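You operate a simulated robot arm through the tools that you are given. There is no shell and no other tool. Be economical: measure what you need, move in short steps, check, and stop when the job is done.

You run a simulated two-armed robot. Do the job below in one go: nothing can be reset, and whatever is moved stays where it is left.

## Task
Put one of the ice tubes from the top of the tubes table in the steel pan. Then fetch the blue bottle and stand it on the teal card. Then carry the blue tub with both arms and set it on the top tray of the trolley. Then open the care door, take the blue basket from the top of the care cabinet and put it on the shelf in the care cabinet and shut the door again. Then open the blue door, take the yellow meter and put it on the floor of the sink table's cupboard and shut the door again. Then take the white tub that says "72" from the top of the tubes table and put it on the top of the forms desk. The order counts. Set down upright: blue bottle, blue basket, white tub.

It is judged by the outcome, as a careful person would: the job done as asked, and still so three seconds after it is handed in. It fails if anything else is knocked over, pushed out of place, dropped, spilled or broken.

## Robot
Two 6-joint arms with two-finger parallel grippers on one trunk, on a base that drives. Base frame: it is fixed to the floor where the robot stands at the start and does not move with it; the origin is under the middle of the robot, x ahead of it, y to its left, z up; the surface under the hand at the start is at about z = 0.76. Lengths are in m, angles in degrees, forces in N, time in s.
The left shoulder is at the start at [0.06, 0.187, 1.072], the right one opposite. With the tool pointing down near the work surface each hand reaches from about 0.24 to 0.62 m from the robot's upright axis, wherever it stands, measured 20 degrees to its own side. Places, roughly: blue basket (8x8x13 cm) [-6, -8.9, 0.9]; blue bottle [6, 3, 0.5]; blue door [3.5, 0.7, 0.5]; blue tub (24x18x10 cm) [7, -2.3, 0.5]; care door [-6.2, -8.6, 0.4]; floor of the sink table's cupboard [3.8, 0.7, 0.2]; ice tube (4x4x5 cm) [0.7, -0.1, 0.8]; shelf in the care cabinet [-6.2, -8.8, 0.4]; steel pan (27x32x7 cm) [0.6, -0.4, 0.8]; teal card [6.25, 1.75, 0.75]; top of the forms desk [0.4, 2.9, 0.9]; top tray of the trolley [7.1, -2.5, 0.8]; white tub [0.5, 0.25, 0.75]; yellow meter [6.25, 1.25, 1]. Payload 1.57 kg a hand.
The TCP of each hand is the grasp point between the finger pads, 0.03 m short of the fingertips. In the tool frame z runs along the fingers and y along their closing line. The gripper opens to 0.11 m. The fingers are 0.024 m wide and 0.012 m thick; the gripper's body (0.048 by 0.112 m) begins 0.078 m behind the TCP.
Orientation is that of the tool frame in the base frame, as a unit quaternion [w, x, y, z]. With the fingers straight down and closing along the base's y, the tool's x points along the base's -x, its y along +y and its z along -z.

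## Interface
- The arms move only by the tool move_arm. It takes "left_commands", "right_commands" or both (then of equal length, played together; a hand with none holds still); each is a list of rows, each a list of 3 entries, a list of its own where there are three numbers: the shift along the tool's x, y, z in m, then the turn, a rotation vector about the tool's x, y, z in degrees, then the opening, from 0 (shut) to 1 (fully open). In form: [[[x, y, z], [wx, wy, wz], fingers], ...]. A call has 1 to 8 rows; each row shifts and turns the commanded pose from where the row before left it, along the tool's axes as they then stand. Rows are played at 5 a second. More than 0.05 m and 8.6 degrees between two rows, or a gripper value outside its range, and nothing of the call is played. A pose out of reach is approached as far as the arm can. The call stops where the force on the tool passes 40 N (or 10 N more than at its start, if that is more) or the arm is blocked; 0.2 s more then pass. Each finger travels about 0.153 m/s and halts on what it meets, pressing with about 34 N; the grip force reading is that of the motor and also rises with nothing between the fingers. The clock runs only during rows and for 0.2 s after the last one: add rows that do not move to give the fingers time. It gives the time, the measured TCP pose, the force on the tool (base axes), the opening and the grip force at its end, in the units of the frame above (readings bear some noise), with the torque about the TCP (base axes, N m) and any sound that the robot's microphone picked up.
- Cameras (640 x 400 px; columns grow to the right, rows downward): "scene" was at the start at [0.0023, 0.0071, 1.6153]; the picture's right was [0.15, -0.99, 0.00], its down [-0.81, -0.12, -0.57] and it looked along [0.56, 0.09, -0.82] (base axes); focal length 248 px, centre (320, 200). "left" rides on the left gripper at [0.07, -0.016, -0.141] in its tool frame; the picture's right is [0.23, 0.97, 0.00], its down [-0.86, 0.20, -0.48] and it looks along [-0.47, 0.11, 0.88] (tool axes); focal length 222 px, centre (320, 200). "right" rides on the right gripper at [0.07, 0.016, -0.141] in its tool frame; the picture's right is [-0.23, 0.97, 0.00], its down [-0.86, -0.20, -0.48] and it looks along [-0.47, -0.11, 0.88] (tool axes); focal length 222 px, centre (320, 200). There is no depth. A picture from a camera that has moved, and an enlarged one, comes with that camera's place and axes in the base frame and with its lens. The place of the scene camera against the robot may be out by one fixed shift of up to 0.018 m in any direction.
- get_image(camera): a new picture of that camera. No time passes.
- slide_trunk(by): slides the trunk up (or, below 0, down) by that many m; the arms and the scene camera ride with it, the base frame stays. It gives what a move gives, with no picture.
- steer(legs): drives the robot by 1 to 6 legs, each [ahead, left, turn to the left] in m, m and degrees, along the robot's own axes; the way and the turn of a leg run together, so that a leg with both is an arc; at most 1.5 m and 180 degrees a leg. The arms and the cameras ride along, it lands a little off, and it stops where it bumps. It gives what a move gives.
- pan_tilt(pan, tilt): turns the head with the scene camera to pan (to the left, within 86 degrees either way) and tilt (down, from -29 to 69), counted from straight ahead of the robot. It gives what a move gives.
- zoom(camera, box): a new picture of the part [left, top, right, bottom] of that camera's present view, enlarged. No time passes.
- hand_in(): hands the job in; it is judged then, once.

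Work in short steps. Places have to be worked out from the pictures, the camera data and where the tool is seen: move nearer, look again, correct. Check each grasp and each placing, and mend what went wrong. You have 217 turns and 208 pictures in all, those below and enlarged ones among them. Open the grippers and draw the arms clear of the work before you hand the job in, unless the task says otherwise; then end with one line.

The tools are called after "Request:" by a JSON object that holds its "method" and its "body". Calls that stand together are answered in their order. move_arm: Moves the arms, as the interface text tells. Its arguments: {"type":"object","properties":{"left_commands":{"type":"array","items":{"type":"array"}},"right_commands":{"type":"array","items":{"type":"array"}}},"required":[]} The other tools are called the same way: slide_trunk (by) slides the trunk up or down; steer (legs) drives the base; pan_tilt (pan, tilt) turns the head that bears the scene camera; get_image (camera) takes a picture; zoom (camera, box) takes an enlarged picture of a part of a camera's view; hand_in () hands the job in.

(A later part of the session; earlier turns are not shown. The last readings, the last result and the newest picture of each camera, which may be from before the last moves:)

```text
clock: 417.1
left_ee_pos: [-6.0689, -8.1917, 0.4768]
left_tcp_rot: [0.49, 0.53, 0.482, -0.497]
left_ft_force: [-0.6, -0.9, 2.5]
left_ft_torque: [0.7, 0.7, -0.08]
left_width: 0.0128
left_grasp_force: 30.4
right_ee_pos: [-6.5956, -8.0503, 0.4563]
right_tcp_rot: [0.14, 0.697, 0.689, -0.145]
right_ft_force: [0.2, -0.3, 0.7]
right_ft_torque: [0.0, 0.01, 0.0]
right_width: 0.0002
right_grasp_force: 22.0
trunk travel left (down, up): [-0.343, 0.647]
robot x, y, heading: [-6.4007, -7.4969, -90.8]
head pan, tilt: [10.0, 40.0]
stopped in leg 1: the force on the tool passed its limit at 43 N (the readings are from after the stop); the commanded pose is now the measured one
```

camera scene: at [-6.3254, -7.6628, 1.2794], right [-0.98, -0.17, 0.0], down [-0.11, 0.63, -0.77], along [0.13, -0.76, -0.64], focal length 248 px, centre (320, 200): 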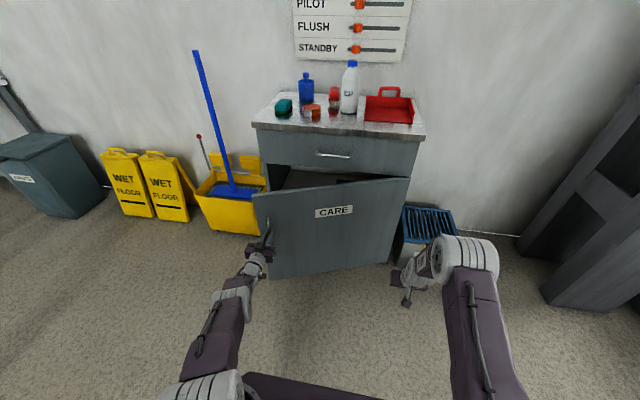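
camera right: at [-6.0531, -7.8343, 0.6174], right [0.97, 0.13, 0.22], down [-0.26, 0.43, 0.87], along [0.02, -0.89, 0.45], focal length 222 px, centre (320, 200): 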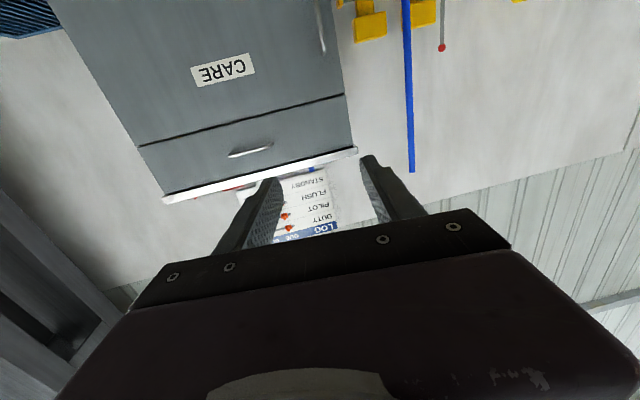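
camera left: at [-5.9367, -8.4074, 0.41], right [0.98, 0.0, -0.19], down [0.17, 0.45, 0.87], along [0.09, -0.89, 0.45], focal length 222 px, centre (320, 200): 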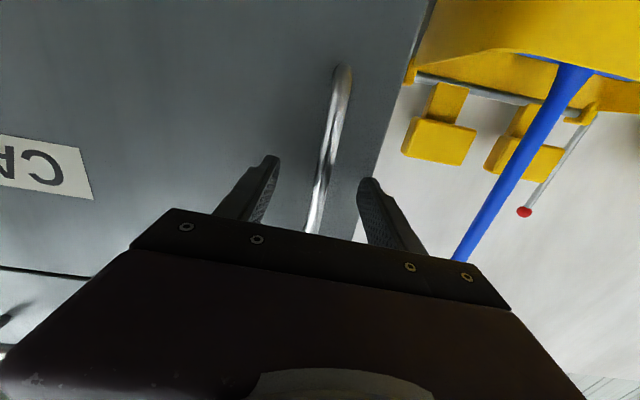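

The door is ~36° open. I release, back off, and set the left hand beyond the door's free edge to push it wide from inside.

Request:
{"method": "move_arm", "body": {"left_commands": [[[0, 0, 0], [0, 0, 0], 0.5], [[0, 0, 0], [0, 0, 0], 0.8], [[0, 0, 0], [0, 0, 0], 0.8]]}}

Request:
{"method": "steer", "body": {"legs": [[-0.12, 0, 0.8]]}}

Request:
{"method": "move_arm", "body": {"left_commands": [[[0, 0.04, 0], [0, 0, 0], 0.4], [[0, 0.04, 0], [0, 0, 0], 0.1], [[0, 0.04, 0], [0, 0, 0], 0.1], [[0, 0, 0], [0, 0, 0], 0.1]]}}

Request:
{"method": "get_image", "body": {"camera": "scene"}}

```text
clock: 417.9
left_ee_pos: [-6.0691, -8.191, 0.4753]
left_tcp_rot: [0.491, 0.529, 0.483, -0.496]
left_ft_force: [0.3, -0.8, -0.5]
left_ft_torque: [0.01, -0.02, -0.01]
left_width: 0.0878
left_grasp_force: 0.1
right_ee_pos: [-6.5951, -8.0501, 0.456]
right_tcp_rot: [0.139, 0.696, 0.689, -0.146]
right_ft_force: [0.1, -0.2, 0.6]
right_ft_torque: [-0.01, -0.01, 0.0]
right_width: 0.0
right_grasp_force: 21.5
trunk travel left (down, up): [-0.343, 0.647]
robot x, y, heading: [-6.3978, -7.4939, -90.5]
head pan, tilt: [10.0, 40.0]
```

```text
clock: 419.2
left_ee_pos: [-6.058, -8.066, 0.4776]
left_tcp_rot: [0.495, 0.525, 0.487, -0.493]
left_ft_force: [-0.3, 1.2, -0.6]
left_ft_torque: [0.03, 0.0, 0.01]
left_width: 0.0881
left_grasp_force: 0.1
right_ee_pos: [-6.5887, -7.9324, 0.4561]
right_tcp_rot: [0.142, 0.691, 0.694, -0.144]
right_ft_force: [-0.7, 1.1, 0.1]
right_ft_torque: [0.0, -0.04, 0.0]
right_width: 0.0001
right_grasp_force: 20.9
trunk travel left (down, up): [-0.343, 0.647]
robot x, y, heading: [-6.3976, -7.3715, -89.6]
head pan, tilt: [10.0, 40.0]
```

```text
clock: 420.2
left_ee_pos: [-5.9478, -8.0364, 0.5095]
left_tcp_rot: [0.494, 0.527, 0.486, -0.492]
left_ft_force: [0.2, -0.1, 0.3]
left_ft_torque: [-0.01, 0.0, -0.02]
left_width: 0.011
left_grasp_force: 0.1
left hand out of reach, approached as far as the arm can: row 1, 2, 3
right_ee_pos: [-6.5879, -7.9329, 0.455]
right_tcp_rot: [0.14, 0.691, 0.694, -0.144]
right_ft_force: [-0.5, 0.3, -0.1]
right_ft_torque: [0.0, 0.0, 0.02]
right_width: 0.0002
right_grasp_force: 21.6
trunk travel left (down, up): [-0.343, 0.647]
robot x, y, heading: [-6.3979, -7.3767, -89.7]
head pan, tilt: [10.0, 40.0]
```

```text
84 pictures are left
camera scene: at [-6.3917, -7.4012, 1.2794], right [-0.98, -0.18, 0.0], down [-0.11, 0.63, -0.77], along [0.14, -0.75, -0.64], focal length 248 px, centre (320, 200)
```

scene: 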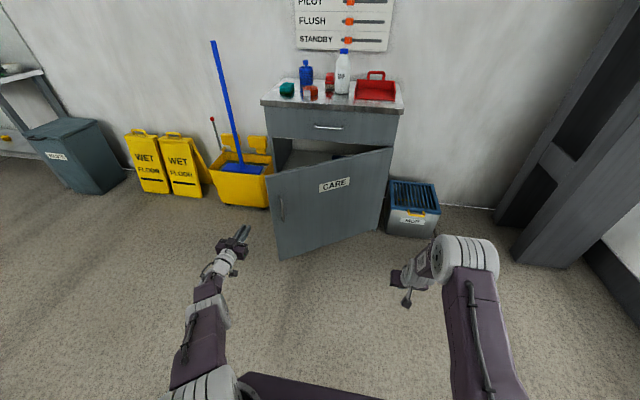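

The door's free edge is at about (-6.0,-8.25). I pass the closed left hand by its outside, forward 0.32, then sweep right to push the door open.

Request:
{"method": "steer", "body": {"legs": [[0, 0.055, 0], [0.3, 0, 0]]}}

Request:
{"method": "steer", "body": {"legs": [[0, -0.25, 0]]}}

Request:
{"method": "get_image", "body": {"camera": "scene"}}

```text
clock: 422.8
left_ee_pos: [-5.89, -8.3352, 0.5104]
left_tcp_rot: [0.495, 0.526, 0.487, -0.491]
left_ft_force: [-0.7, 0.3, 0.4]
left_ft_torque: [0.0, -0.02, 0.01]
left_width: 0.0111
left_grasp_force: 0.0
right_ee_pos: [-6.5296, -8.2351, 0.4544]
right_tcp_rot: [0.142, 0.689, 0.696, -0.144]
right_ft_force: [-0.4, -0.1, 1.2]
right_ft_torque: [0.01, -0.02, -0.02]
right_width: 0.0001
right_grasp_force: 21.8
trunk travel left (down, up): [-0.343, 0.647]
robot x, y, heading: [-6.3427, -7.677, -89.5]
head pan, tilt: [10.0, 40.0]
```

```text
clock: 423.8
left_ee_pos: [-5.9319, -8.331, 0.5101]
left_tcp_rot: [0.499, 0.519, 0.494, -0.487]
left_ft_force: [0.5, -0.5, 0.4]
left_ft_torque: [0.02, 0.03, 0.01]
left_width: 0.0111
left_grasp_force: 0.1
right_ee_pos: [-6.5807, -8.2348, 0.4553]
right_tcp_rot: [0.141, 0.688, 0.697, -0.143]
right_ft_force: [-0.1, -0.2, 0.1]
right_ft_torque: [-0.04, -0.02, -0.03]
right_width: 0.0
right_grasp_force: 21.3
trunk travel left (down, up): [-0.343, 0.647]
robot x, y, heading: [-6.393, -7.6751, -89.5]
head pan, tilt: [10.0, 40.0]
stopped in leg 1: the force on the tool passed its limit at 67 N (the readings are from after the stop); the commanded pose is now the measured one
```

```text
83 pictures are left
camera scene: at [-6.3878, -7.7012, 1.2794], right [-0.98, -0.18, 0.0], down [-0.12, 0.63, -0.77], along [0.14, -0.75, -0.64], focal length 248 px, centre (320, 200)
```

scene: 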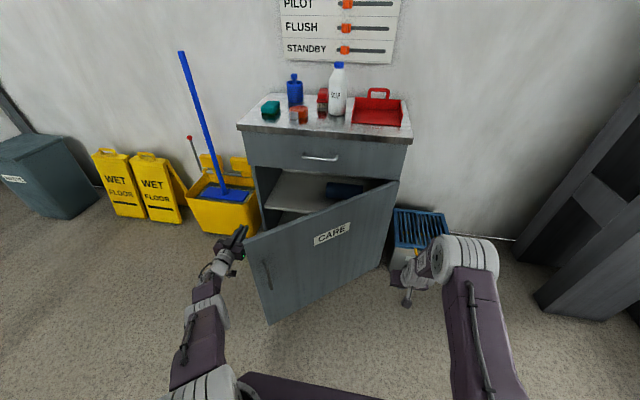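

The door moved on a bit. I keep sweeping in steps.

Request:
{"method": "steer", "body": {"legs": [[0, -0.15, 0]]}}

Request:
{"method": "steer", "body": {"legs": [[0, -0.15, 0]]}}

Request:
{"method": "steer", "body": {"legs": [[0, -0.15, 0]]}}

Request:
{"method": "get_image", "body": {"camera": "scene"}}

```text
clock: 425.1
left_ee_pos: [-6.0305, -8.3223, 0.5097]
left_tcp_rot: [0.505, 0.511, 0.503, -0.48]
left_ft_force: [0.4, 0.6, -0.1]
left_ft_torque: [-0.01, 0.02, 0.0]
left_width: 0.0109
left_grasp_force: 0.0
right_ee_pos: [-6.6909, -8.2375, 0.4542]
right_tcp_rot: [0.141, 0.686, 0.699, -0.142]
right_ft_force: [-0.4, 0.0, -0.9]
right_ft_torque: [0.01, 0.01, -0.01]
right_width: 0.0003
right_grasp_force: 21.4
trunk travel left (down, up): [-0.343, 0.647]
robot x, y, heading: [-6.509, -7.6758, -89.1]
head pan, tilt: [10.0, 40.0]
stopped in leg 1: the robot was blocked; the commanded pose is now the measured one
```

```text
clock: 426.1
left_ee_pos: [-6.0806, -8.3126, 0.5069]
left_tcp_rot: [0.511, 0.504, 0.511, -0.472]
left_ft_force: [-1.2, -0.2, 0.7]
left_ft_torque: [0.02, -0.02, -0.01]
left_width: 0.0111
left_grasp_force: 0.0
right_ee_pos: [-6.7548, -8.2379, 0.4548]
right_tcp_rot: [0.143, 0.683, 0.702, -0.142]
right_ft_force: [-0.5, 0.0, -0.1]
right_ft_torque: [0.01, 0.03, -0.02]
right_width: 0.0
right_grasp_force: 21.7
trunk travel left (down, up): [-0.343, 0.647]
robot x, y, heading: [-6.5783, -7.676, -88.7]
head pan, tilt: [10.0, 40.0]
stopped in leg 1: the robot was blocked; the commanded pose is now the measured one
```

```text
clock: 426.9
left_ee_pos: [-6.0849, -8.3058, 0.5088]
left_tcp_rot: [0.516, 0.5, 0.515, -0.468]
left_ft_force: [0.3, -0.9, -0.2]
left_ft_torque: [0.0, 0.0, -0.01]
left_width: 0.0111
left_grasp_force: 0.0
right_ee_pos: [-6.7655, -8.2394, 0.4552]
right_tcp_rot: [0.143, 0.68, 0.705, -0.141]
right_ft_force: [0.1, 0.1, 0.5]
right_ft_torque: [-0.02, 0.03, -0.01]
right_width: 0.0
right_grasp_force: 21.2
trunk travel left (down, up): [-0.343, 0.647]
robot x, y, heading: [-6.5925, -7.6727, -88.4]
head pan, tilt: [10.0, 40.0]
stopped in leg 1: the robot was blocked; the commanded pose is now the measured one
```

```text
82 pictures are left
camera scene: at [-6.5846, -7.7016, 1.2794], right [-0.98, -0.2, 0.0], down [-0.13, 0.63, -0.77], along [0.16, -0.75, -0.64], focal length 248 px, centre (320, 200)
```

scene: 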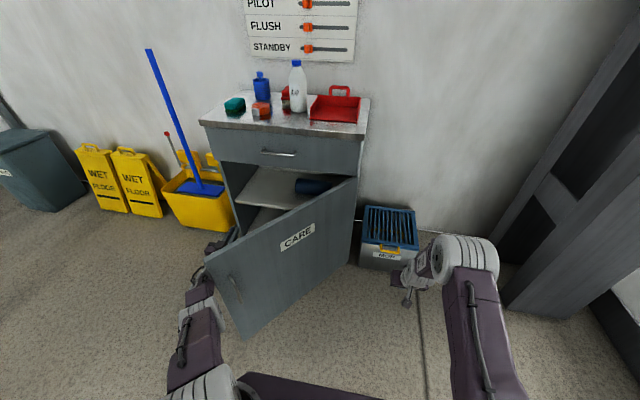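

The base may be too near the door's swing. I back 0.1 m and continue sweeping with leverage nearer the edge.

Request:
{"method": "steer", "body": {"legs": [[-0.1, 0.03, 0]]}}

Request:
{"method": "steer", "body": {"legs": [[0, -0.2, 0]]}}

Request:
{"method": "steer", "body": {"legs": [[0, -0.2, 0]]}}

Request:
{"method": "get_image", "body": {"camera": "scene"}}

```text
clock: 428.1
left_ee_pos: [-6.0566, -8.2038, 0.5076]
left_tcp_rot: [0.516, 0.5, 0.515, -0.467]
left_ft_force: [-1.0, -0.3, -0.6]
left_ft_torque: [0.03, 0.03, -0.01]
left_width: 0.0111
left_grasp_force: 0.1
right_ee_pos: [-6.7396, -8.1374, 0.4554]
right_tcp_rot: [0.143, 0.681, 0.704, -0.143]
right_ft_force: [-0.1, 0.0, -0.4]
right_ft_torque: [-0.01, -0.03, -0.02]
right_width: 0.0002
right_grasp_force: 21.0
trunk travel left (down, up): [-0.343, 0.647]
robot x, y, heading: [-6.5647, -7.5708, -88.3]
head pan, tilt: [10.0, 40.0]
```

```text
clock: 429.7
left_ee_pos: [-6.2619, -8.2116, 0.5072]
left_tcp_rot: [0.515, 0.501, 0.514, -0.468]
left_ft_force: [-0.1, 0.0, -0.5]
left_ft_torque: [-0.01, -0.02, -0.01]
left_width: 0.0112
left_grasp_force: 0.1
right_ee_pos: [-6.9414, -8.1443, 0.455]
right_tcp_rot: [0.143, 0.682, 0.703, -0.141]
right_ft_force: [-0.4, -0.3, -0.4]
right_ft_torque: [-0.02, 0.02, 0.0]
right_width: 0.0001
right_grasp_force: 21.1
trunk travel left (down, up): [-0.343, 0.647]
robot x, y, heading: [-6.7644, -7.579, -88.2]
head pan, tilt: [10.0, 40.0]
```

```text
clock: 431.3
left_ee_pos: [-6.4595, -8.2165, 0.5085]
left_tcp_rot: [0.516, 0.5, 0.515, -0.467]
left_ft_force: [0.2, -1.0, -0.2]
left_ft_torque: [-0.01, -0.01, -0.01]
left_width: 0.011
left_grasp_force: 0.0
right_ee_pos: [-7.1396, -8.1499, 0.4557]
right_tcp_rot: [0.143, 0.681, 0.704, -0.142]
right_ft_force: [-0.2, -0.5, -0.5]
right_ft_torque: [-0.02, -0.02, 0.0]
right_width: 0.0
right_grasp_force: 21.1
trunk travel left (down, up): [-0.343, 0.647]
robot x, y, heading: [-6.966, -7.5856, -88.1]
head pan, tilt: [10.0, 40.0]
```

```text
81 pictures are left
camera scene: at [-6.9595, -7.6124, 1.2794], right [-0.98, -0.2, 0.0], down [-0.13, 0.63, -0.77], along [0.16, -0.75, -0.64], focal length 248 px, centre (320, 200)
```

scene: 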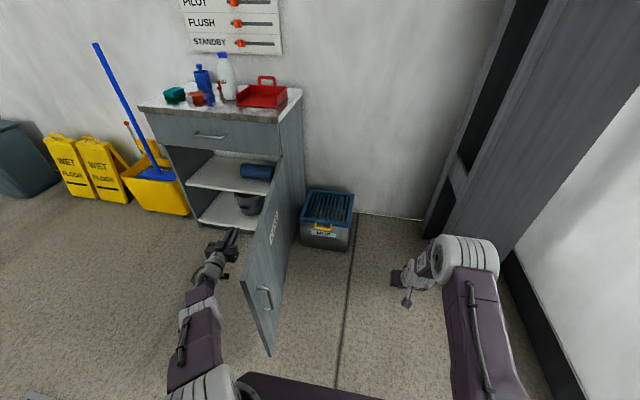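

The door is ~85° open. One more push of 0.15.

Request:
{"method": "steer", "body": {"legs": [[0, -0.17, 0]]}}

Request:
{"method": "steer", "body": {"legs": [[-0.1, 0, -1.9], [0, 0.6, 0]]}}

Request:
{"method": "pan_tilt", "body": {"pan": 0, "tilt": 40}}

Request:
{"method": "get_image", "body": {"camera": "scene"}}

```text
clock: 432.6
left_ee_pos: [-6.5588, -8.2131, 0.5133]
left_tcp_rot: [0.525, 0.492, 0.52, -0.461]
left_ft_force: [1.1, 0.6, -0.6]
left_ft_torque: [-0.05, -0.01, -0.09]
left_width: 0.0113
left_grasp_force: 0.1
right_ee_pos: [-7.2552, -8.154, 0.4541]
right_tcp_rot: [0.144, 0.68, 0.706, -0.141]
right_ft_force: [0.7, -0.6, -0.1]
right_ft_torque: [0.04, 0.0, 0.05]
right_width: 0.0002
right_grasp_force: 21.1
trunk travel left (down, up): [-0.343, 0.647]
robot x, y, heading: [-7.0804, -7.5878, -88.1]
head pan, tilt: [10.0, 40.0]
stopped in leg 1: the robot was blocked; the commanded pose is now the measured one
```

```text
clock: 433.9
left_ee_pos: [-6.5755, -8.1275, 0.5143]
left_tcp_rot: [0.52, 0.496, 0.514, -0.468]
left_ft_force: [1.1, -0.2, -1.3]
left_ft_torque: [-0.02, -0.02, -0.12]
left_width: 0.0111
left_grasp_force: 0.1
right_ee_pos: [-7.2735, -8.046, 0.4545]
right_tcp_rot: [0.141, 0.691, 0.695, -0.144]
right_ft_force: [0.0, -0.1, -1.0]
right_ft_torque: [0.07, 0.01, -0.01]
right_width: 0.0001
right_grasp_force: 21.3
trunk travel left (down, up): [-0.343, 0.647]
robot x, y, heading: [-7.0813, -7.489, -89.9]
head pan, tilt: [10.0, 40.0]
stopped in leg 1: the robot was blocked; the commanded pose is now the measured one
```

```text
clock: 434.6
left_ee_pos: [-6.5778, -8.1278, 0.515]
left_tcp_rot: [0.519, 0.497, 0.514, -0.468]
left_ft_force: [3.3, 0.4, 0.2]
left_ft_torque: [-0.06, 0.08, -0.27]
left_width: 0.0108
left_grasp_force: 0.0
right_ee_pos: [-7.2746, -8.0474, 0.4549]
right_tcp_rot: [0.141, 0.691, 0.695, -0.144]
right_ft_force: [1.1, -0.1, -0.1]
right_ft_torque: [0.02, 0.0, -0.01]
right_width: 0.0001
right_grasp_force: 21.5
trunk travel left (down, up): [-0.343, 0.647]
robot x, y, heading: [-7.0827, -7.487, -89.6]
head pan, tilt: [0.0, 40.0]
```

```text
80 pictures are left
camera scene: at [-7.0918, -7.5159, 1.2794], right [-1.0, 0.0, 0.0], down [0.0, 0.64, -0.77], along [0.0, -0.77, -0.64], focal length 248 px, centre (320, 200)
```

scene: 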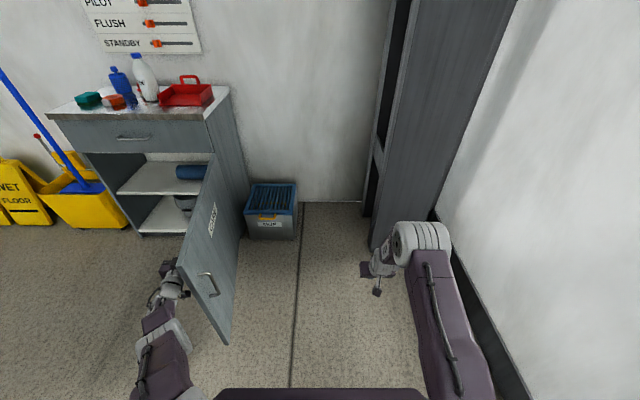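

The door stands ~100° open. I back out, fold the left hand down, and pitch the right hand to ~37° below level for the basket, then raise the trunk.

Request:
{"method": "steer", "body": {"legs": [[-0.22, 0, 0], [0, 0.75, 0]]}}

Request:
{"method": "move_arm", "body": {"left_commands": [[[0, -0.02, -0.02], [0, 8.2, 0], 0.3], [[0, -0.02, -0.02], [0, 8.2, 0], 0.5], [[0.01, -0.02, -0.03], [0, 8.2, 0], 0.5], [[0.02, -0.02, -0.03], [0, 8.2, 0], 0.5], [[0.02, -0.02, -0.03], [0, 8.2, 0], 0.5], [[0.03, -0.02, -0.02], [0, 8.2, 0], 0.5], [[0.03, -0.02, -0.02], [0, 8.2, 0], 0.5], [[0.03, 0, -0.02], [0, 8.2, 0], 0.5]], "right_commands": [[[0, 0, 0.02], [0, -7.5, 0], 0.3], [[0, 0, 0.02], [0, -7.5, 0], 0.6], [[0, 0, 0.02], [0, -7.5, 0], 1], [[0, 0, 0.02], [0, -7.5, 0], 1], [[0, 0, 0], [0, 0, 0], 1], [[0, 0, 0], [0, 0, 0], 1], [[0, 0, 0], [0, 0, 0], 1], [[0, 0, 0], [0, 0, 0], 1]]}}

Request:
{"method": "slide_trunk", "body": {"by": 0.4}}

Request:
{"method": "slide_trunk", "body": {"by": 0.15}}

Request:
{"method": "get_image", "body": {"camera": "scene"}}

```text
clock: 439.9
left_ee_pos: [-5.836, -7.895, 0.5147]
left_tcp_rot: [0.521, 0.496, 0.515, -0.466]
left_ft_force: [-0.2, -0.5, 0.3]
left_ft_torque: [0.01, 0.02, 0.0]
left_width: 0.0112
left_grasp_force: 0.1
right_ee_pos: [-6.5341, -7.8201, 0.4541]
right_tcp_rot: [0.141, 0.688, 0.698, -0.143]
right_ft_force: [0.1, 0.5, 0.9]
right_ft_torque: [-0.02, 0.01, -0.02]
right_width: 0.0
right_grasp_force: 21.3
trunk travel left (down, up): [-0.343, 0.647]
robot x, y, heading: [-6.3483, -7.2607, -89.1]
head pan, tilt: [0.0, 40.0]
```

```text
clock: 441.7
left_ee_pos: [-5.9864, -7.6702, 0.494]
left_tcp_rot: [0.158, 0.669, 0.716, -0.123]
left_ft_force: [-0.3, 0.4, -0.4]
left_ft_torque: [-0.03, -0.02, 0.01]
left_width: 0.055
left_grasp_force: 0.0
left hand out of reach, approached as far as the arm can: row 1
right_ee_pos: [-6.5341, -7.8659, 0.388]
right_tcp_rot: [0.318, 0.627, 0.637, -0.317]
right_ft_force: [-0.2, -0.9, -0.4]
right_ft_torque: [0.0, -0.01, 0.01]
right_width: 0.1098
right_grasp_force: 0.0
trunk travel left (down, up): [-0.343, 0.647]
robot x, y, heading: [-6.3493, -7.258, -89.4]
head pan, tilt: [0.0, 40.0]
```

```text
clock: 445.5
left_ee_pos: [-5.9856, -7.6694, 0.894]
left_tcp_rot: [0.159, 0.669, 0.716, -0.123]
left_ft_force: [-0.1, -0.5, 0.1]
left_ft_torque: [0.03, 0.0, 0.04]
left_width: 0.0553
left_grasp_force: 0.0
right_ee_pos: [-6.5347, -7.865, 0.7891]
right_tcp_rot: [0.317, 0.627, 0.637, -0.316]
right_ft_force: [1.3, 0.3, 0.4]
right_ft_torque: [-0.03, -0.01, 0.01]
right_width: 0.11
right_grasp_force: 0.1
trunk travel left (down, up): [-0.743, 0.247]
robot x, y, heading: [-6.3525, -7.2621, -89.2]
head pan, tilt: [0.0, 40.0]
```

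```text
clock: 447.3
left_ee_pos: [-5.9849, -7.6701, 1.044]
left_tcp_rot: [0.159, 0.668, 0.716, -0.123]
left_ft_force: [0.3, -0.1, -1.0]
left_ft_torque: [-0.04, 0.01, 0.01]
left_width: 0.0552
left_grasp_force: 0.1
right_ee_pos: [-6.5343, -7.8657, 0.9386]
right_tcp_rot: [0.318, 0.627, 0.637, -0.316]
right_ft_force: [0.3, 0.1, 0.2]
right_ft_torque: [0.01, -0.01, 0.0]
right_width: 0.1097
right_grasp_force: 0.0
trunk travel left (down, up): [-0.893, 0.097]
robot x, y, heading: [-6.346, -7.2584, -89.2]
head pan, tilt: [0.0, 40.0]
```

```text
79 pictures are left
camera scene: at [-6.3566, -7.2884, 1.8294], right [-1.0, -0.01, 0.0], down [-0.01, 0.64, -0.77], along [0.01, -0.77, -0.64], focal length 248 px, centre (320, 200)
```

scene: 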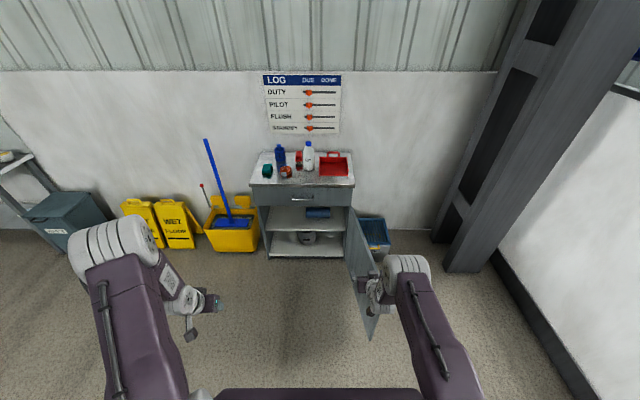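

Both hands are set. I tuck the left further, pass between the drain and the open door, then shift left so the right hand faces the basket.

Request:
{"method": "move_arm", "body": {"left_commands": [[[0.035, -0.025, -0.02], [0, 0, 0], 0.5], [[0.035, -0.025, -0.02], [0, 0, 0], 0.5], [[0.035, -0.025, -0.02], [0, 0, 0], 0.5], [[0.03, -0.025, -0.02], [0, 0, 0], 0.5]]}}

Request:
{"method": "steer", "body": {"legs": [[0, 0.06, -0.8], [0.72, 0, 0], [0, 0.43, 0]]}}

Request:
{"method": "get_image", "body": {"camera": "right"}}

Request:
{"method": "get_image", "body": {"camera": "scene"}}

```text
clock: 448.3
left_ee_pos: [-6.0708, -7.5843, 1.0244]
left_tcp_rot: [0.158, 0.668, 0.717, -0.122]
left_ft_force: [-0.2, -0.4, 0.5]
left_ft_torque: [0.01, -0.02, 0.02]
left_width: 0.055
left_grasp_force: 0.1
left hand out of reach, approached as far as the arm can: row 3, 4
right_ee_pos: [-6.535, -7.8671, 0.9382]
right_tcp_rot: [0.316, 0.628, 0.637, -0.316]
right_ft_force: [-0.5, 0.8, -0.8]
right_ft_torque: [0.0, 0.04, -0.04]
right_width: 0.1099
right_grasp_force: 0.1
trunk travel left (down, up): [-0.893, 0.097]
robot x, y, heading: [-6.3494, -7.2611, -89.3]
head pan, tilt: [0.0, 40.0]
```

```text
clock: 455.0
left_ee_pos: [-5.5833, -8.306, 1.0254]
left_tcp_rot: [0.157, 0.673, 0.712, -0.124]
left_ft_force: [-0.3, 0.2, 1.3]
left_ft_torque: [-0.03, 0.03, 0.0]
left_width: 0.0552
left_grasp_force: 0.2
right_ee_pos: [-6.0497, -8.5813, 0.9381]
right_tcp_rot: [0.315, 0.632, 0.633, -0.318]
right_ft_force: [0.1, 0.7, 0.2]
right_ft_torque: [0.02, -0.03, 0.0]
right_width: 0.1101
right_grasp_force: 0.1
trunk travel left (down, up): [-0.893, 0.097]
robot x, y, heading: [-5.8561, -7.9763, -89.8]
head pan, tilt: [0.0, 40.0]
```

```text
78 pictures are left
camera right: at [-6.0339, -8.4249, 0.9669], right [0.97, -0.14, 0.18], down [-0.2, -0.13, 0.97], along [-0.11, -0.98, -0.15], focal length 222 px, centre (320, 200)
```

right: 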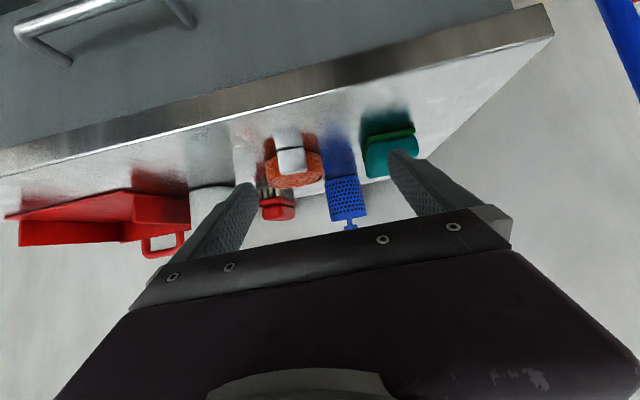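

```text
77 pictures are left
camera scene: at [-5.865, -8.0068, 1.8294], right [-1.0, 0.0, 0.0], down [0.0, 0.64, -0.77], along [0.0, -0.77, -0.64], focal length 248 px, centre (320, 200)
```

scene: 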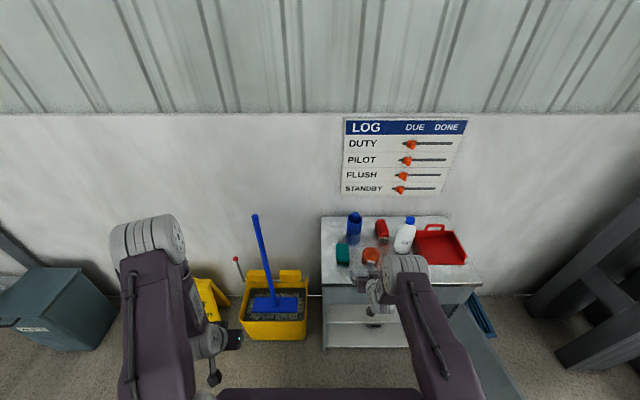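

I zoom both views on the basket for accurate triangulation.

Request:
{"method": "zoom", "body": {"camera": "right", "box": [240, 110, 432, 230]}}

Request:
{"method": "zoom", "body": {"camera": "scene", "box": [310, 190, 470, 290]}}

```text
3.33 times, centred on (336, 170) of right
camera zoom: at [-6.0339, -8.4249, 0.9669], right [0.97, -0.14, 0.18], down [-0.2, -0.13, 0.97], along [-0.11, -0.98, -0.15], focal length 740 px, centre (267, 300)
```

zoom: 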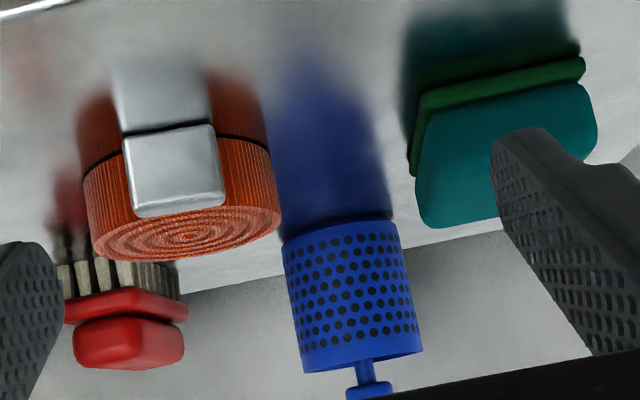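

```text
4.00 times, centred on (390, 240) of scene
camera zoom: at [-5.865, -8.0068, 1.8294], right [-1.0, 0.0, 0.0], down [0.0, 0.64, -0.77], along [0.0, -0.77, -0.64], focal length 993 px, centre (40, 40)
```

zoom: 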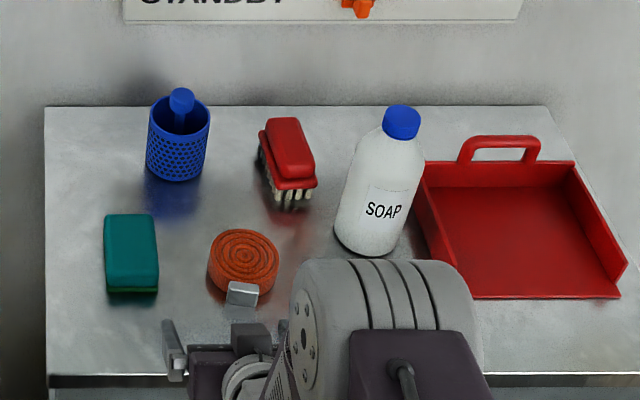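

Basket: centre ≈(-6.038,-8.925), base z≈0.86, rim ≈0.955, its brush handle to ≈0.99. I raise the trunk 9.5 cm, reach forward 5 cm and drive 0.29 ahead over it.

Request:
{"method": "slide_trunk", "body": {"by": 0.095}}

Request:
{"method": "move_arm", "body": {"right_commands": [[[-0.03, 0, 0.04], [0, 0, 0], 1], [[0, 0, 0], [0, 0, 0], 1]]}}

Request:
{"method": "steer", "body": {"legs": [[0.2, 0.012, 0]]}}

Request:
{"method": "get_image", "body": {"camera": "right"}}

Request:
{"method": "get_image", "body": {"camera": "scene"}}

```text
clock: 456.3
left_ee_pos: [-5.5816, -8.3069, 1.121]
left_tcp_rot: [0.157, 0.673, 0.712, -0.125]
left_ft_force: [0.0, -0.4, -0.2]
left_ft_torque: [-0.02, -0.01, 0.02]
left_width: 0.0551
left_grasp_force: 0.0
right_ee_pos: [-6.0505, -8.5802, 1.0333]
right_tcp_rot: [0.315, 0.632, 0.632, -0.319]
right_ft_force: [0.1, 0.1, -0.2]
right_ft_torque: [-0.03, 0.01, 0.0]
right_width: 0.11
right_grasp_force: 0.1
trunk travel left (down, up): [-0.988, 0.002]
robot x, y, heading: [-5.8561, -7.978, -90.0]
head pan, tilt: [0.0, 40.0]
```

```text
clock: 456.9
left_ee_pos: [-5.5828, -8.3058, 1.1204]
left_tcp_rot: [0.158, 0.673, 0.712, -0.124]
left_ft_force: [0.2, 0.3, 0.4]
left_ft_torque: [0.01, 0.01, 0.02]
left_width: 0.0551
left_grasp_force: 0.1
right_ee_pos: [-6.0487, -8.6318, 1.0345]
right_tcp_rot: [0.314, 0.632, 0.632, -0.319]
right_ft_force: [-0.4, 0.0, 0.1]
right_ft_torque: [0.01, -0.01, -0.01]
right_width: 0.1102
right_grasp_force: 0.1
trunk travel left (down, up): [-0.988, 0.002]
robot x, y, heading: [-5.8518, -7.978, -89.8]
head pan, tilt: [0.0, 40.0]
```

```text
clock: 458.5
left_ee_pos: [-5.5697, -8.4989, 1.1213]
left_tcp_rot: [0.159, 0.672, 0.712, -0.124]
left_ft_force: [0.0, 0.7, 0.0]
left_ft_torque: [-0.03, -0.01, 0.02]
left_width: 0.055
left_grasp_force: 0.0
right_ee_pos: [-6.0366, -8.8239, 1.0356]
right_tcp_rot: [0.316, 0.631, 0.632, -0.319]
right_ft_force: [-0.8, -0.2, -0.5]
right_ft_torque: [-0.01, -0.01, -0.02]
right_width: 0.1101
right_grasp_force: 0.0
trunk travel left (down, up): [-0.988, 0.002]
robot x, y, heading: [-5.8445, -8.1758, -89.8]
head pan, tilt: [0.0, 40.0]
```

```text
74 pictures are left
camera right: at [-6.0197, -8.6681, 1.0639], right [0.97, -0.13, 0.18], down [-0.19, -0.13, 0.97], along [-0.11, -0.98, -0.15], focal length 222 px, centre (320, 200)
```

right: 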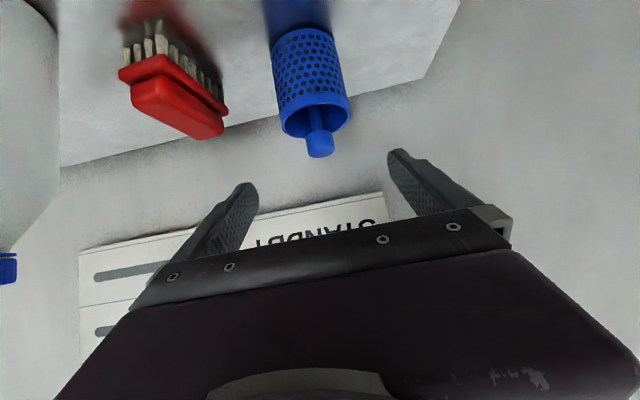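

```text
73 pictures are left
camera scene: at [-5.8515, -8.1961, 1.9245], right [-1.0, 0.0, 0.0], down [0.0, 0.64, -0.77], along [0.0, -0.77, -0.64], focal length 248 px, centre (320, 200)
```

scene: 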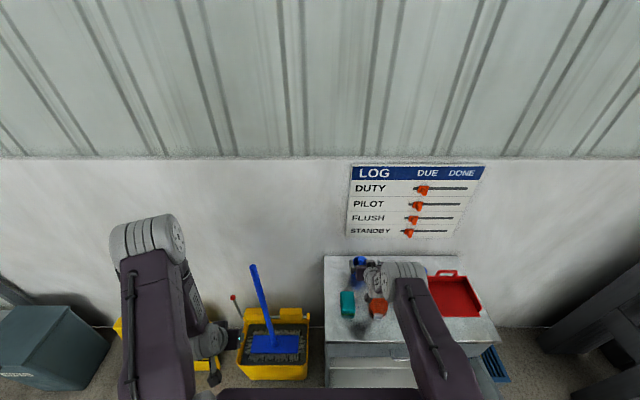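

The near view puts the basket centre at (-6.031,-8.867), rim ≈0.948. I go 0.043 ahead and lower 0.115 by the trunk, checking half-way.

Request:
{"method": "steer", "body": {"legs": [[0.045, 0.005, 0]]}}

Request:
{"method": "slide_trunk", "body": {"by": -0.06}}

Request:
{"method": "get_image", "body": {"camera": "right"}}

```text
clock: 459.4
left_ee_pos: [-5.5658, -8.5388, 1.1238]
left_tcp_rot: [0.159, 0.672, 0.712, -0.126]
left_ft_force: [-0.9, 0.5, 0.2]
left_ft_torque: [-0.07, 0.0, 0.0]
left_width: 0.0548
left_grasp_force: 0.0
right_ee_pos: [-6.0308, -8.8659, 1.0367]
right_tcp_rot: [0.318, 0.63, 0.633, -0.32]
right_ft_force: [1.0, 0.8, 0.4]
right_ft_torque: [-0.01, 0.0, 0.05]
right_width: 0.1099
right_grasp_force: 0.0
trunk travel left (down, up): [-0.988, 0.002]
robot x, y, heading: [-5.8342, -8.219, -89.9]
head pan, tilt: [0.0, 40.0]
```

```text
clock: 460.4
left_ee_pos: [-5.5654, -8.5481, 1.0593]
left_tcp_rot: [0.157, 0.673, 0.712, -0.124]
left_ft_force: [0.7, -0.8, -0.3]
left_ft_torque: [0.0, -0.02, 0.0]
left_width: 0.0552
left_grasp_force: 0.0
right_ee_pos: [-6.0296, -8.8741, 0.9727]
right_tcp_rot: [0.315, 0.631, 0.634, -0.318]
right_ft_force: [0.7, -0.1, 0.3]
right_ft_torque: [0.02, 0.01, -0.02]
right_width: 0.1102
right_grasp_force: 0.1
trunk travel left (down, up): [-0.928, 0.062]
robot x, y, heading: [-5.8356, -8.2143, -89.9]
head pan, tilt: [0.0, 40.0]
```

```text
72 pictures are left
camera right: at [-6.0141, -8.7178, 1.0011], right [0.97, -0.14, 0.18], down [-0.19, -0.13, 0.97], along [-0.11, -0.98, -0.15], focal length 222 px, centre (320, 200)
```

right: 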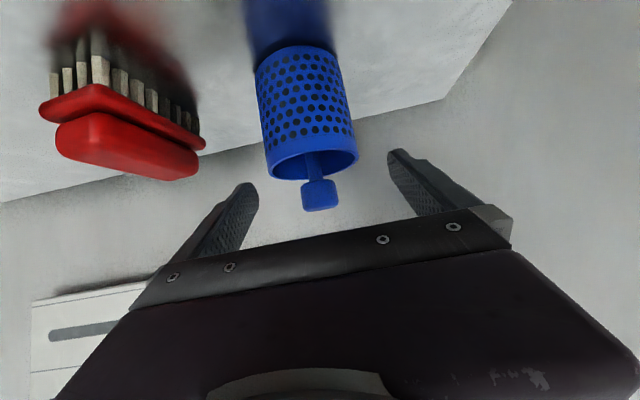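

Aligned. I lower 5.5 cm more and close on the basket.

Request:
{"method": "slide_trunk", "body": {"by": -0.055}}

Request:
{"method": "move_arm", "body": {"right_commands": [[[0, 0, 0], [0, 0, 0], 0.75], [[0, 0, 0], [0, 0, 0], 0.5], [[0, 0, 0], [0, 0, 0], 0.5]]}}

Request:
{"method": "slide_trunk", "body": {"by": 0.1}}

Request:
{"method": "get_image", "body": {"camera": "right"}}

```text
clock: 461.3
left_ee_pos: [-5.564, -8.5456, 1.0055]
left_tcp_rot: [0.158, 0.672, 0.713, -0.124]
left_ft_force: [1.2, 0.1, -0.4]
left_ft_torque: [0.02, -0.01, 0.01]
left_width: 0.0552
left_grasp_force: 0.0
right_ee_pos: [-6.0291, -8.8719, 0.9176]
right_tcp_rot: [0.315, 0.631, 0.634, -0.318]
right_ft_force: [-0.2, 0.0, 0.0]
right_ft_torque: [0.05, 0.0, -0.03]
right_width: 0.1099
right_grasp_force: 0.1
trunk travel left (down, up): [-0.873, 0.117]
robot x, y, heading: [-5.8349, -8.2225, -89.9]
head pan, tilt: [0.0, 40.0]
```

```text
clock: 462.1
left_ee_pos: [-5.564, -8.5464, 1.0059]
left_tcp_rot: [0.157, 0.673, 0.712, -0.124]
left_ft_force: [0.3, -1.1, 0.2]
left_ft_torque: [0.01, 0.01, 0.01]
left_width: 0.0551
left_grasp_force: 0.1
right_ee_pos: [-6.0289, -8.8709, 0.9186]
right_tcp_rot: [0.315, 0.631, 0.634, -0.317]
right_ft_force: [-1.0, -0.2, 0.1]
right_ft_torque: [0.01, -0.06, 0.01]
right_width: 0.0745
right_grasp_force: 33.9
trunk travel left (down, up): [-0.873, 0.117]
robot x, y, heading: [-5.8373, -8.218, -90.1]
head pan, tilt: [0.0, 40.0]
```

```text
clock: 463.5
left_ee_pos: [-5.5647, -8.546, 1.1047]
left_tcp_rot: [0.157, 0.673, 0.712, -0.124]
left_ft_force: [-0.8, 0.9, -0.9]
left_ft_torque: [-0.01, 0.0, -0.01]
left_width: 0.0552
left_grasp_force: 0.1
right_ee_pos: [-6.0293, -8.8723, 1.0188]
right_tcp_rot: [0.315, 0.631, 0.634, -0.317]
right_ft_force: [0.1, -1.5, 0.2]
right_ft_torque: [0.0, 0.01, 0.01]
right_width: 0.0743
right_grasp_force: 34.0
trunk travel left (down, up): [-0.973, 0.017]
robot x, y, heading: [-5.8362, -8.22, -90.1]
head pan, tilt: [0.0, 40.0]
```

```text
71 pictures are left
camera right: at [-6.0143, -8.7164, 1.0467], right [0.97, -0.14, 0.18], down [-0.19, -0.13, 0.97], along [-0.11, -0.98, -0.15], focal length 222 px, centre (320, 200)
```

right: 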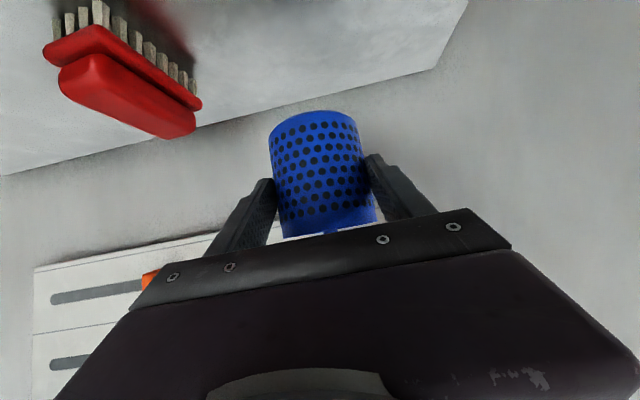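

The basket is held upright (0.074). I draw the arm in 8 cm, back 0.26 m, and lower the trunk to look into the cabinet.

Request:
{"method": "move_arm", "body": {"right_commands": [[[0.024, 0, -0.032], [0, 0, 0], 0.5], [[0.024, 0, -0.032], [0, 0, 0], 0.5]]}}

Request:
{"method": "steer", "body": {"legs": [[-0.28, 0, 0]]}}

Request:
{"method": "slide_trunk", "body": {"by": -0.4}}

Request:
{"method": "get_image", "body": {"camera": "right"}}

Request:
{"method": "pan_tilt", "body": {"pan": -10, "tilt": 55}}

Request:
{"method": "get_image", "body": {"camera": "scene"}}

```text
clock: 464.1
left_ee_pos: [-5.5647, -8.5449, 1.106]
left_tcp_rot: [0.157, 0.672, 0.713, -0.124]
left_ft_force: [-0.1, 0.1, -1.1]
left_ft_torque: [-0.01, 0.0, 0.0]
left_width: 0.055
left_grasp_force: 0.0
right_ee_pos: [-6.0316, -8.7907, 1.0183]
right_tcp_rot: [0.315, 0.631, 0.633, -0.318]
right_ft_force: [0.0, 0.0, -1.0]
right_ft_torque: [0.06, -0.03, -0.01]
right_width: 0.0743
right_grasp_force: 34.5
trunk travel left (down, up): [-0.973, 0.017]
robot x, y, heading: [-5.8406, -8.2179, -89.9]
head pan, tilt: [0.0, 40.0]
```

```text
clock: 466.0
left_ee_pos: [-5.5633, -8.2692, 1.1042]
left_tcp_rot: [0.157, 0.67, 0.715, -0.122]
left_ft_force: [0.0, -0.5, -0.2]
left_ft_torque: [0.02, 0.0, -0.01]
left_width: 0.0552
left_grasp_force: 0.1
right_ee_pos: [-6.0276, -8.518, 1.0157]
right_tcp_rot: [0.315, 0.629, 0.636, -0.316]
right_ft_force: [-0.5, -0.5, -1.0]
right_ft_torque: [-0.02, 0.01, 0.0]
right_width: 0.0745
right_grasp_force: 34.3
trunk travel left (down, up): [-0.973, 0.017]
robot x, y, heading: [-5.8403, -7.9444, -89.8]
head pan, tilt: [0.0, 40.0]
```

```text
clock: 469.8
left_ee_pos: [-5.5618, -8.2662, 0.7049]
left_tcp_rot: [0.157, 0.67, 0.715, -0.122]
left_ft_force: [0.1, -0.1, -0.7]
left_ft_torque: [-0.01, 0.02, -0.03]
left_width: 0.0549
left_grasp_force: 0.0
right_ee_pos: [-6.0269, -8.5151, 0.6164]
right_tcp_rot: [0.316, 0.629, 0.636, -0.317]
right_ft_force: [0.1, -0.4, -0.9]
right_ft_torque: [0.04, 0.03, -0.01]
right_width: 0.0741
right_grasp_force: 33.8
trunk travel left (down, up): [-0.573, 0.417]
robot x, y, heading: [-5.8348, -7.9363, -89.2]
head pan, tilt: [0.0, 40.0]
```

```text
70 pictures are left
camera right: at [-6.0131, -8.3596, 0.6456], right [0.98, -0.13, 0.18], down [-0.19, -0.13, 0.97], along [-0.1, -0.98, -0.15], focal length 222 px, centre (320, 200)
```

right: 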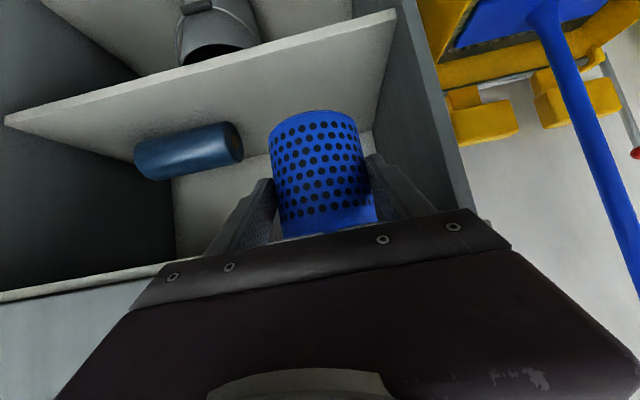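

```text
clock: 470.6
left_ee_pos: [-5.5623, -8.2661, 0.7052]
left_tcp_rot: [0.157, 0.67, 0.715, -0.123]
left_ft_force: [-0.4, 0.0, 0.6]
left_ft_torque: [-0.04, 0.01, 0.02]
left_width: 0.0551
left_grasp_force: 0.1
right_ee_pos: [-6.027, -8.5158, 0.6181]
right_tcp_rot: [0.316, 0.629, 0.636, -0.316]
right_ft_force: [-0.8, -1.0, -1.0]
right_ft_torque: [0.02, -0.01, -0.01]
right_width: 0.0743
right_grasp_force: 33.9
trunk travel left (down, up): [-0.573, 0.417]
robot x, y, heading: [-5.8406, -7.9402, -89.8]
head pan, tilt: [-10.0, 55.0]
```

```text
69 pictures are left
camera scene: at [-5.8599, -7.9561, 1.4888], right [-0.99, 0.16, 0.0], down [0.13, 0.81, -0.57], along [-0.09, -0.57, -0.82], focal length 248 px, centre (320, 200)
```

scene: 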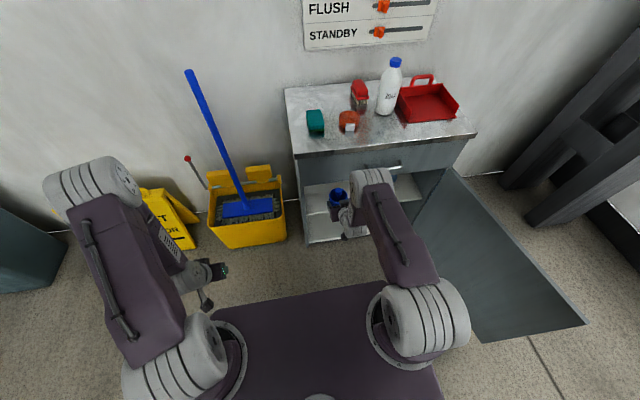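

The shelf is visible at z≈0.39–0.40, free at its left part; a dark roll lies further right. I lower to just above shelf level, still outside, and check.

Request:
{"method": "slide_trunk", "body": {"by": -0.13}}

Request:
{"method": "get_image", "body": {"camera": "right"}}

Request:
{"method": "zoom", "body": {"camera": "scene", "box": [280, 140, 440, 240]}}

```text
clock: 472.2
left_ee_pos: [-5.563, -8.2651, 0.5748]
left_tcp_rot: [0.158, 0.669, 0.716, -0.122]
left_ft_force: [-0.2, 0.3, 0.9]
left_ft_torque: [0.02, -0.01, -0.04]
left_width: 0.0552
left_grasp_force: 0.0
right_ee_pos: [-6.0292, -8.5156, 0.4871]
right_tcp_rot: [0.316, 0.629, 0.635, -0.318]
right_ft_force: [-0.9, 0.7, -1.1]
right_ft_torque: [-0.01, 0.03, 0.02]
right_width: 0.0744
right_grasp_force: 34.2
trunk travel left (down, up): [-0.443, 0.547]
robot x, y, heading: [-5.8401, -7.9386, -89.6]
head pan, tilt: [-10.0, 55.0]
```

```text
68 pictures are left
camera right: at [-6.0131, -8.3596, 0.5157], right [0.98, -0.13, 0.18], down [-0.19, -0.13, 0.97], along [-0.1, -0.98, -0.15], focal length 222 px, centre (320, 200)
```

right: 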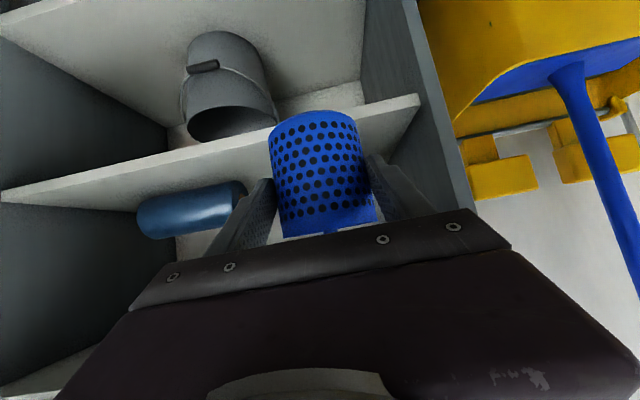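

```text
4.00 times, centred on (360, 190) of scene
camera zoom: at [-5.86, -7.9558, 1.3588], right [-0.99, 0.16, 0.0], down [0.14, 0.81, -0.57], along [-0.09, -0.57, -0.82], focal length 993 px, centre (160, 240)
```

zoom: 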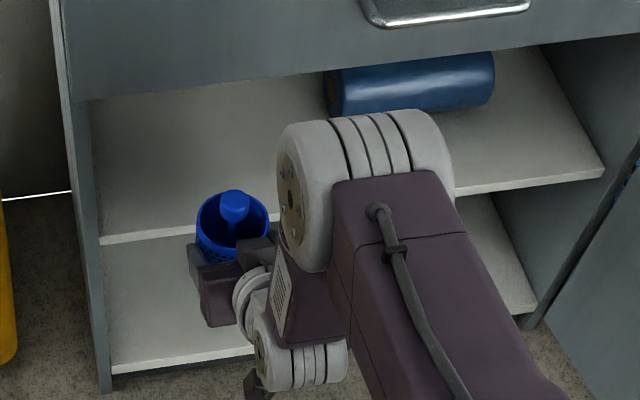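

Shelf top ≈0.393. To keep the elbow clear of the drawer front, I insert by extending the arm forward rather than driving. I lower 2.5 cm and reach 0.12 ahead.

Request:
{"method": "slide_trunk", "body": {"by": -0.025}}

Request:
{"method": "move_arm", "body": {"right_commands": [[[-0.024, 0, 0.032], [0, 0, 0], 0.5], [[-0.024, 0, 0.032], [0, 0, 0], 0.5], [[-0.024, 0, 0.032], [0, 0, 0], 0.5], [[0, 0, 0], [0, 0, 0], 0.5]]}}

Request:
{"method": "zoom", "body": {"camera": "scene", "box": [280, 130, 440, 230]}}

```text
clock: 472.9
left_ee_pos: [-5.563, -8.2656, 0.5506]
left_tcp_rot: [0.158, 0.67, 0.715, -0.123]
left_ft_force: [0.5, -0.4, -0.8]
left_ft_torque: [-0.04, -0.02, 0.03]
left_width: 0.0549
left_grasp_force: 0.0
right_ee_pos: [-6.0268, -8.5146, 0.4622]
right_tcp_rot: [0.316, 0.629, 0.636, -0.317]
right_ft_force: [-0.5, -0.5, -0.7]
right_ft_torque: [0.04, 0.01, 0.0]
right_width: 0.0743
right_grasp_force: 33.9
trunk travel left (down, up): [-0.418, 0.572]
robot x, y, heading: [-5.8425, -7.9374, -89.4]
head pan, tilt: [-10.0, 55.0]
```

```text
clock: 473.9
left_ee_pos: [-5.5631, -8.2658, 0.5509]
left_tcp_rot: [0.157, 0.67, 0.715, -0.122]
left_ft_force: [-1.0, 0.7, -0.9]
left_ft_torque: [0.0, 0.04, 0.0]
left_width: 0.0553
left_grasp_force: 0.1
right_ee_pos: [-6.0247, -8.6371, 0.4623]
right_tcp_rot: [0.315, 0.629, 0.636, -0.316]
right_ft_force: [-0.6, -0.1, -1.0]
right_ft_torque: [0.03, 0.01, -0.01]
right_width: 0.0742
right_grasp_force: 34.2
trunk travel left (down, up): [-0.418, 0.572]
robot x, y, heading: [-5.8392, -7.9428, -89.5]
head pan, tilt: [-10.0, 55.0]
```

```text
4.00 times, centred on (360, 180) of scene
camera zoom: at [-5.8599, -7.9558, 1.3337], right [-0.99, 0.16, 0.0], down [0.14, 0.81, -0.57], along [-0.09, -0.57, -0.82], focal length 993 px, centre (160, 280)
```

zoom: 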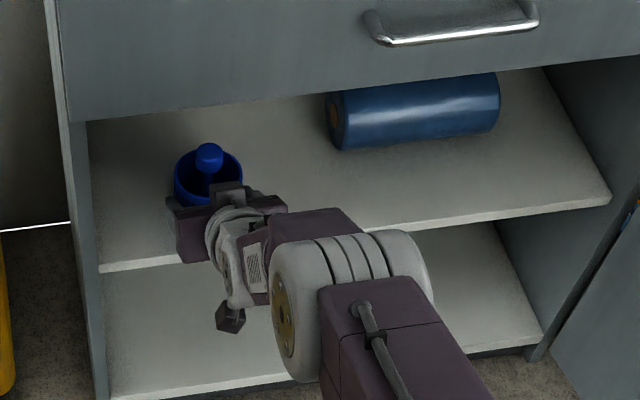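

The reach works and the elbow is clear. I drive 0.06 ahead and lower gently.

Request:
{"method": "steer", "body": {"legs": [[0.06, 0, 0]]}}

Request:
{"method": "slide_trunk", "body": {"by": -0.012}}

Request:
{"method": "slide_trunk", "body": {"by": -0.005}}

Request:
{"method": "get_image", "body": {"camera": "right"}}

```text
clock: 474.9
left_ee_pos: [-5.5636, -8.3298, 0.551]
left_tcp_rot: [0.157, 0.67, 0.715, -0.123]
left_ft_force: [-0.4, -1.1, 0.0]
left_ft_torque: [0.01, 0.0, -0.07]
left_width: 0.055
left_grasp_force: 0.0
right_ee_pos: [-6.026, -8.6993, 0.4616]
right_tcp_rot: [0.316, 0.629, 0.636, -0.316]
right_ft_force: [0.4, -0.1, -0.6]
right_ft_torque: [0.01, 0.03, 0.01]
right_width: 0.0744
right_grasp_force: 34.4
trunk travel left (down, up): [-0.418, 0.572]
robot x, y, heading: [-5.8373, -8.0048, -89.6]
head pan, tilt: [-10.0, 55.0]
```

```text
clock: 475.5
left_ee_pos: [-5.5617, -8.328, 0.5386]
left_tcp_rot: [0.158, 0.671, 0.714, -0.124]
left_ft_force: [-0.9, 0.0, 0.1]
left_ft_torque: [0.02, 0.04, 0.01]
left_width: 0.055
left_grasp_force: 0.1
right_ee_pos: [-6.0255, -8.6986, 0.4515]
right_tcp_rot: [0.316, 0.629, 0.636, -0.316]
right_ft_force: [-0.9, -0.5, -1.3]
right_ft_torque: [0.01, -0.01, -0.02]
right_width: 0.0742
right_grasp_force: 34.0
trunk travel left (down, up): [-0.406, 0.584]
robot x, y, heading: [-5.8361, -8.0049, -89.7]
head pan, tilt: [-10.0, 55.0]
```

```text
clock: 476.0
left_ee_pos: [-5.5637, -8.3283, 0.5328]
left_tcp_rot: [0.157, 0.671, 0.714, -0.123]
left_ft_force: [0.2, 0.0, -0.5]
left_ft_torque: [0.03, 0.04, -0.01]
left_width: 0.0549
left_grasp_force: 0.0
right_ee_pos: [-6.0253, -8.6999, 0.446]
right_tcp_rot: [0.316, 0.629, 0.636, -0.316]
right_ft_force: [-0.8, -0.6, -1.2]
right_ft_torque: [0.03, 0.02, 0.02]
right_width: 0.0741
right_grasp_force: 33.8
trunk travel left (down, up): [-0.401, 0.589]
robot x, y, heading: [-5.8381, -8.0028, -89.6]
head pan, tilt: [-10.0, 55.0]
```

```text
65 pictures are left
camera right: at [-6.0109, -8.5431, 0.4745], right [0.98, -0.13, 0.18], down [-0.19, -0.13, 0.97], along [-0.1, -0.98, -0.15], focal length 222 px, centre (320, 200)
```

right: 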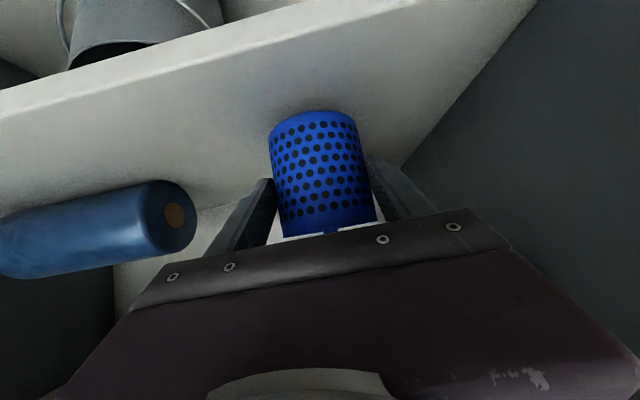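

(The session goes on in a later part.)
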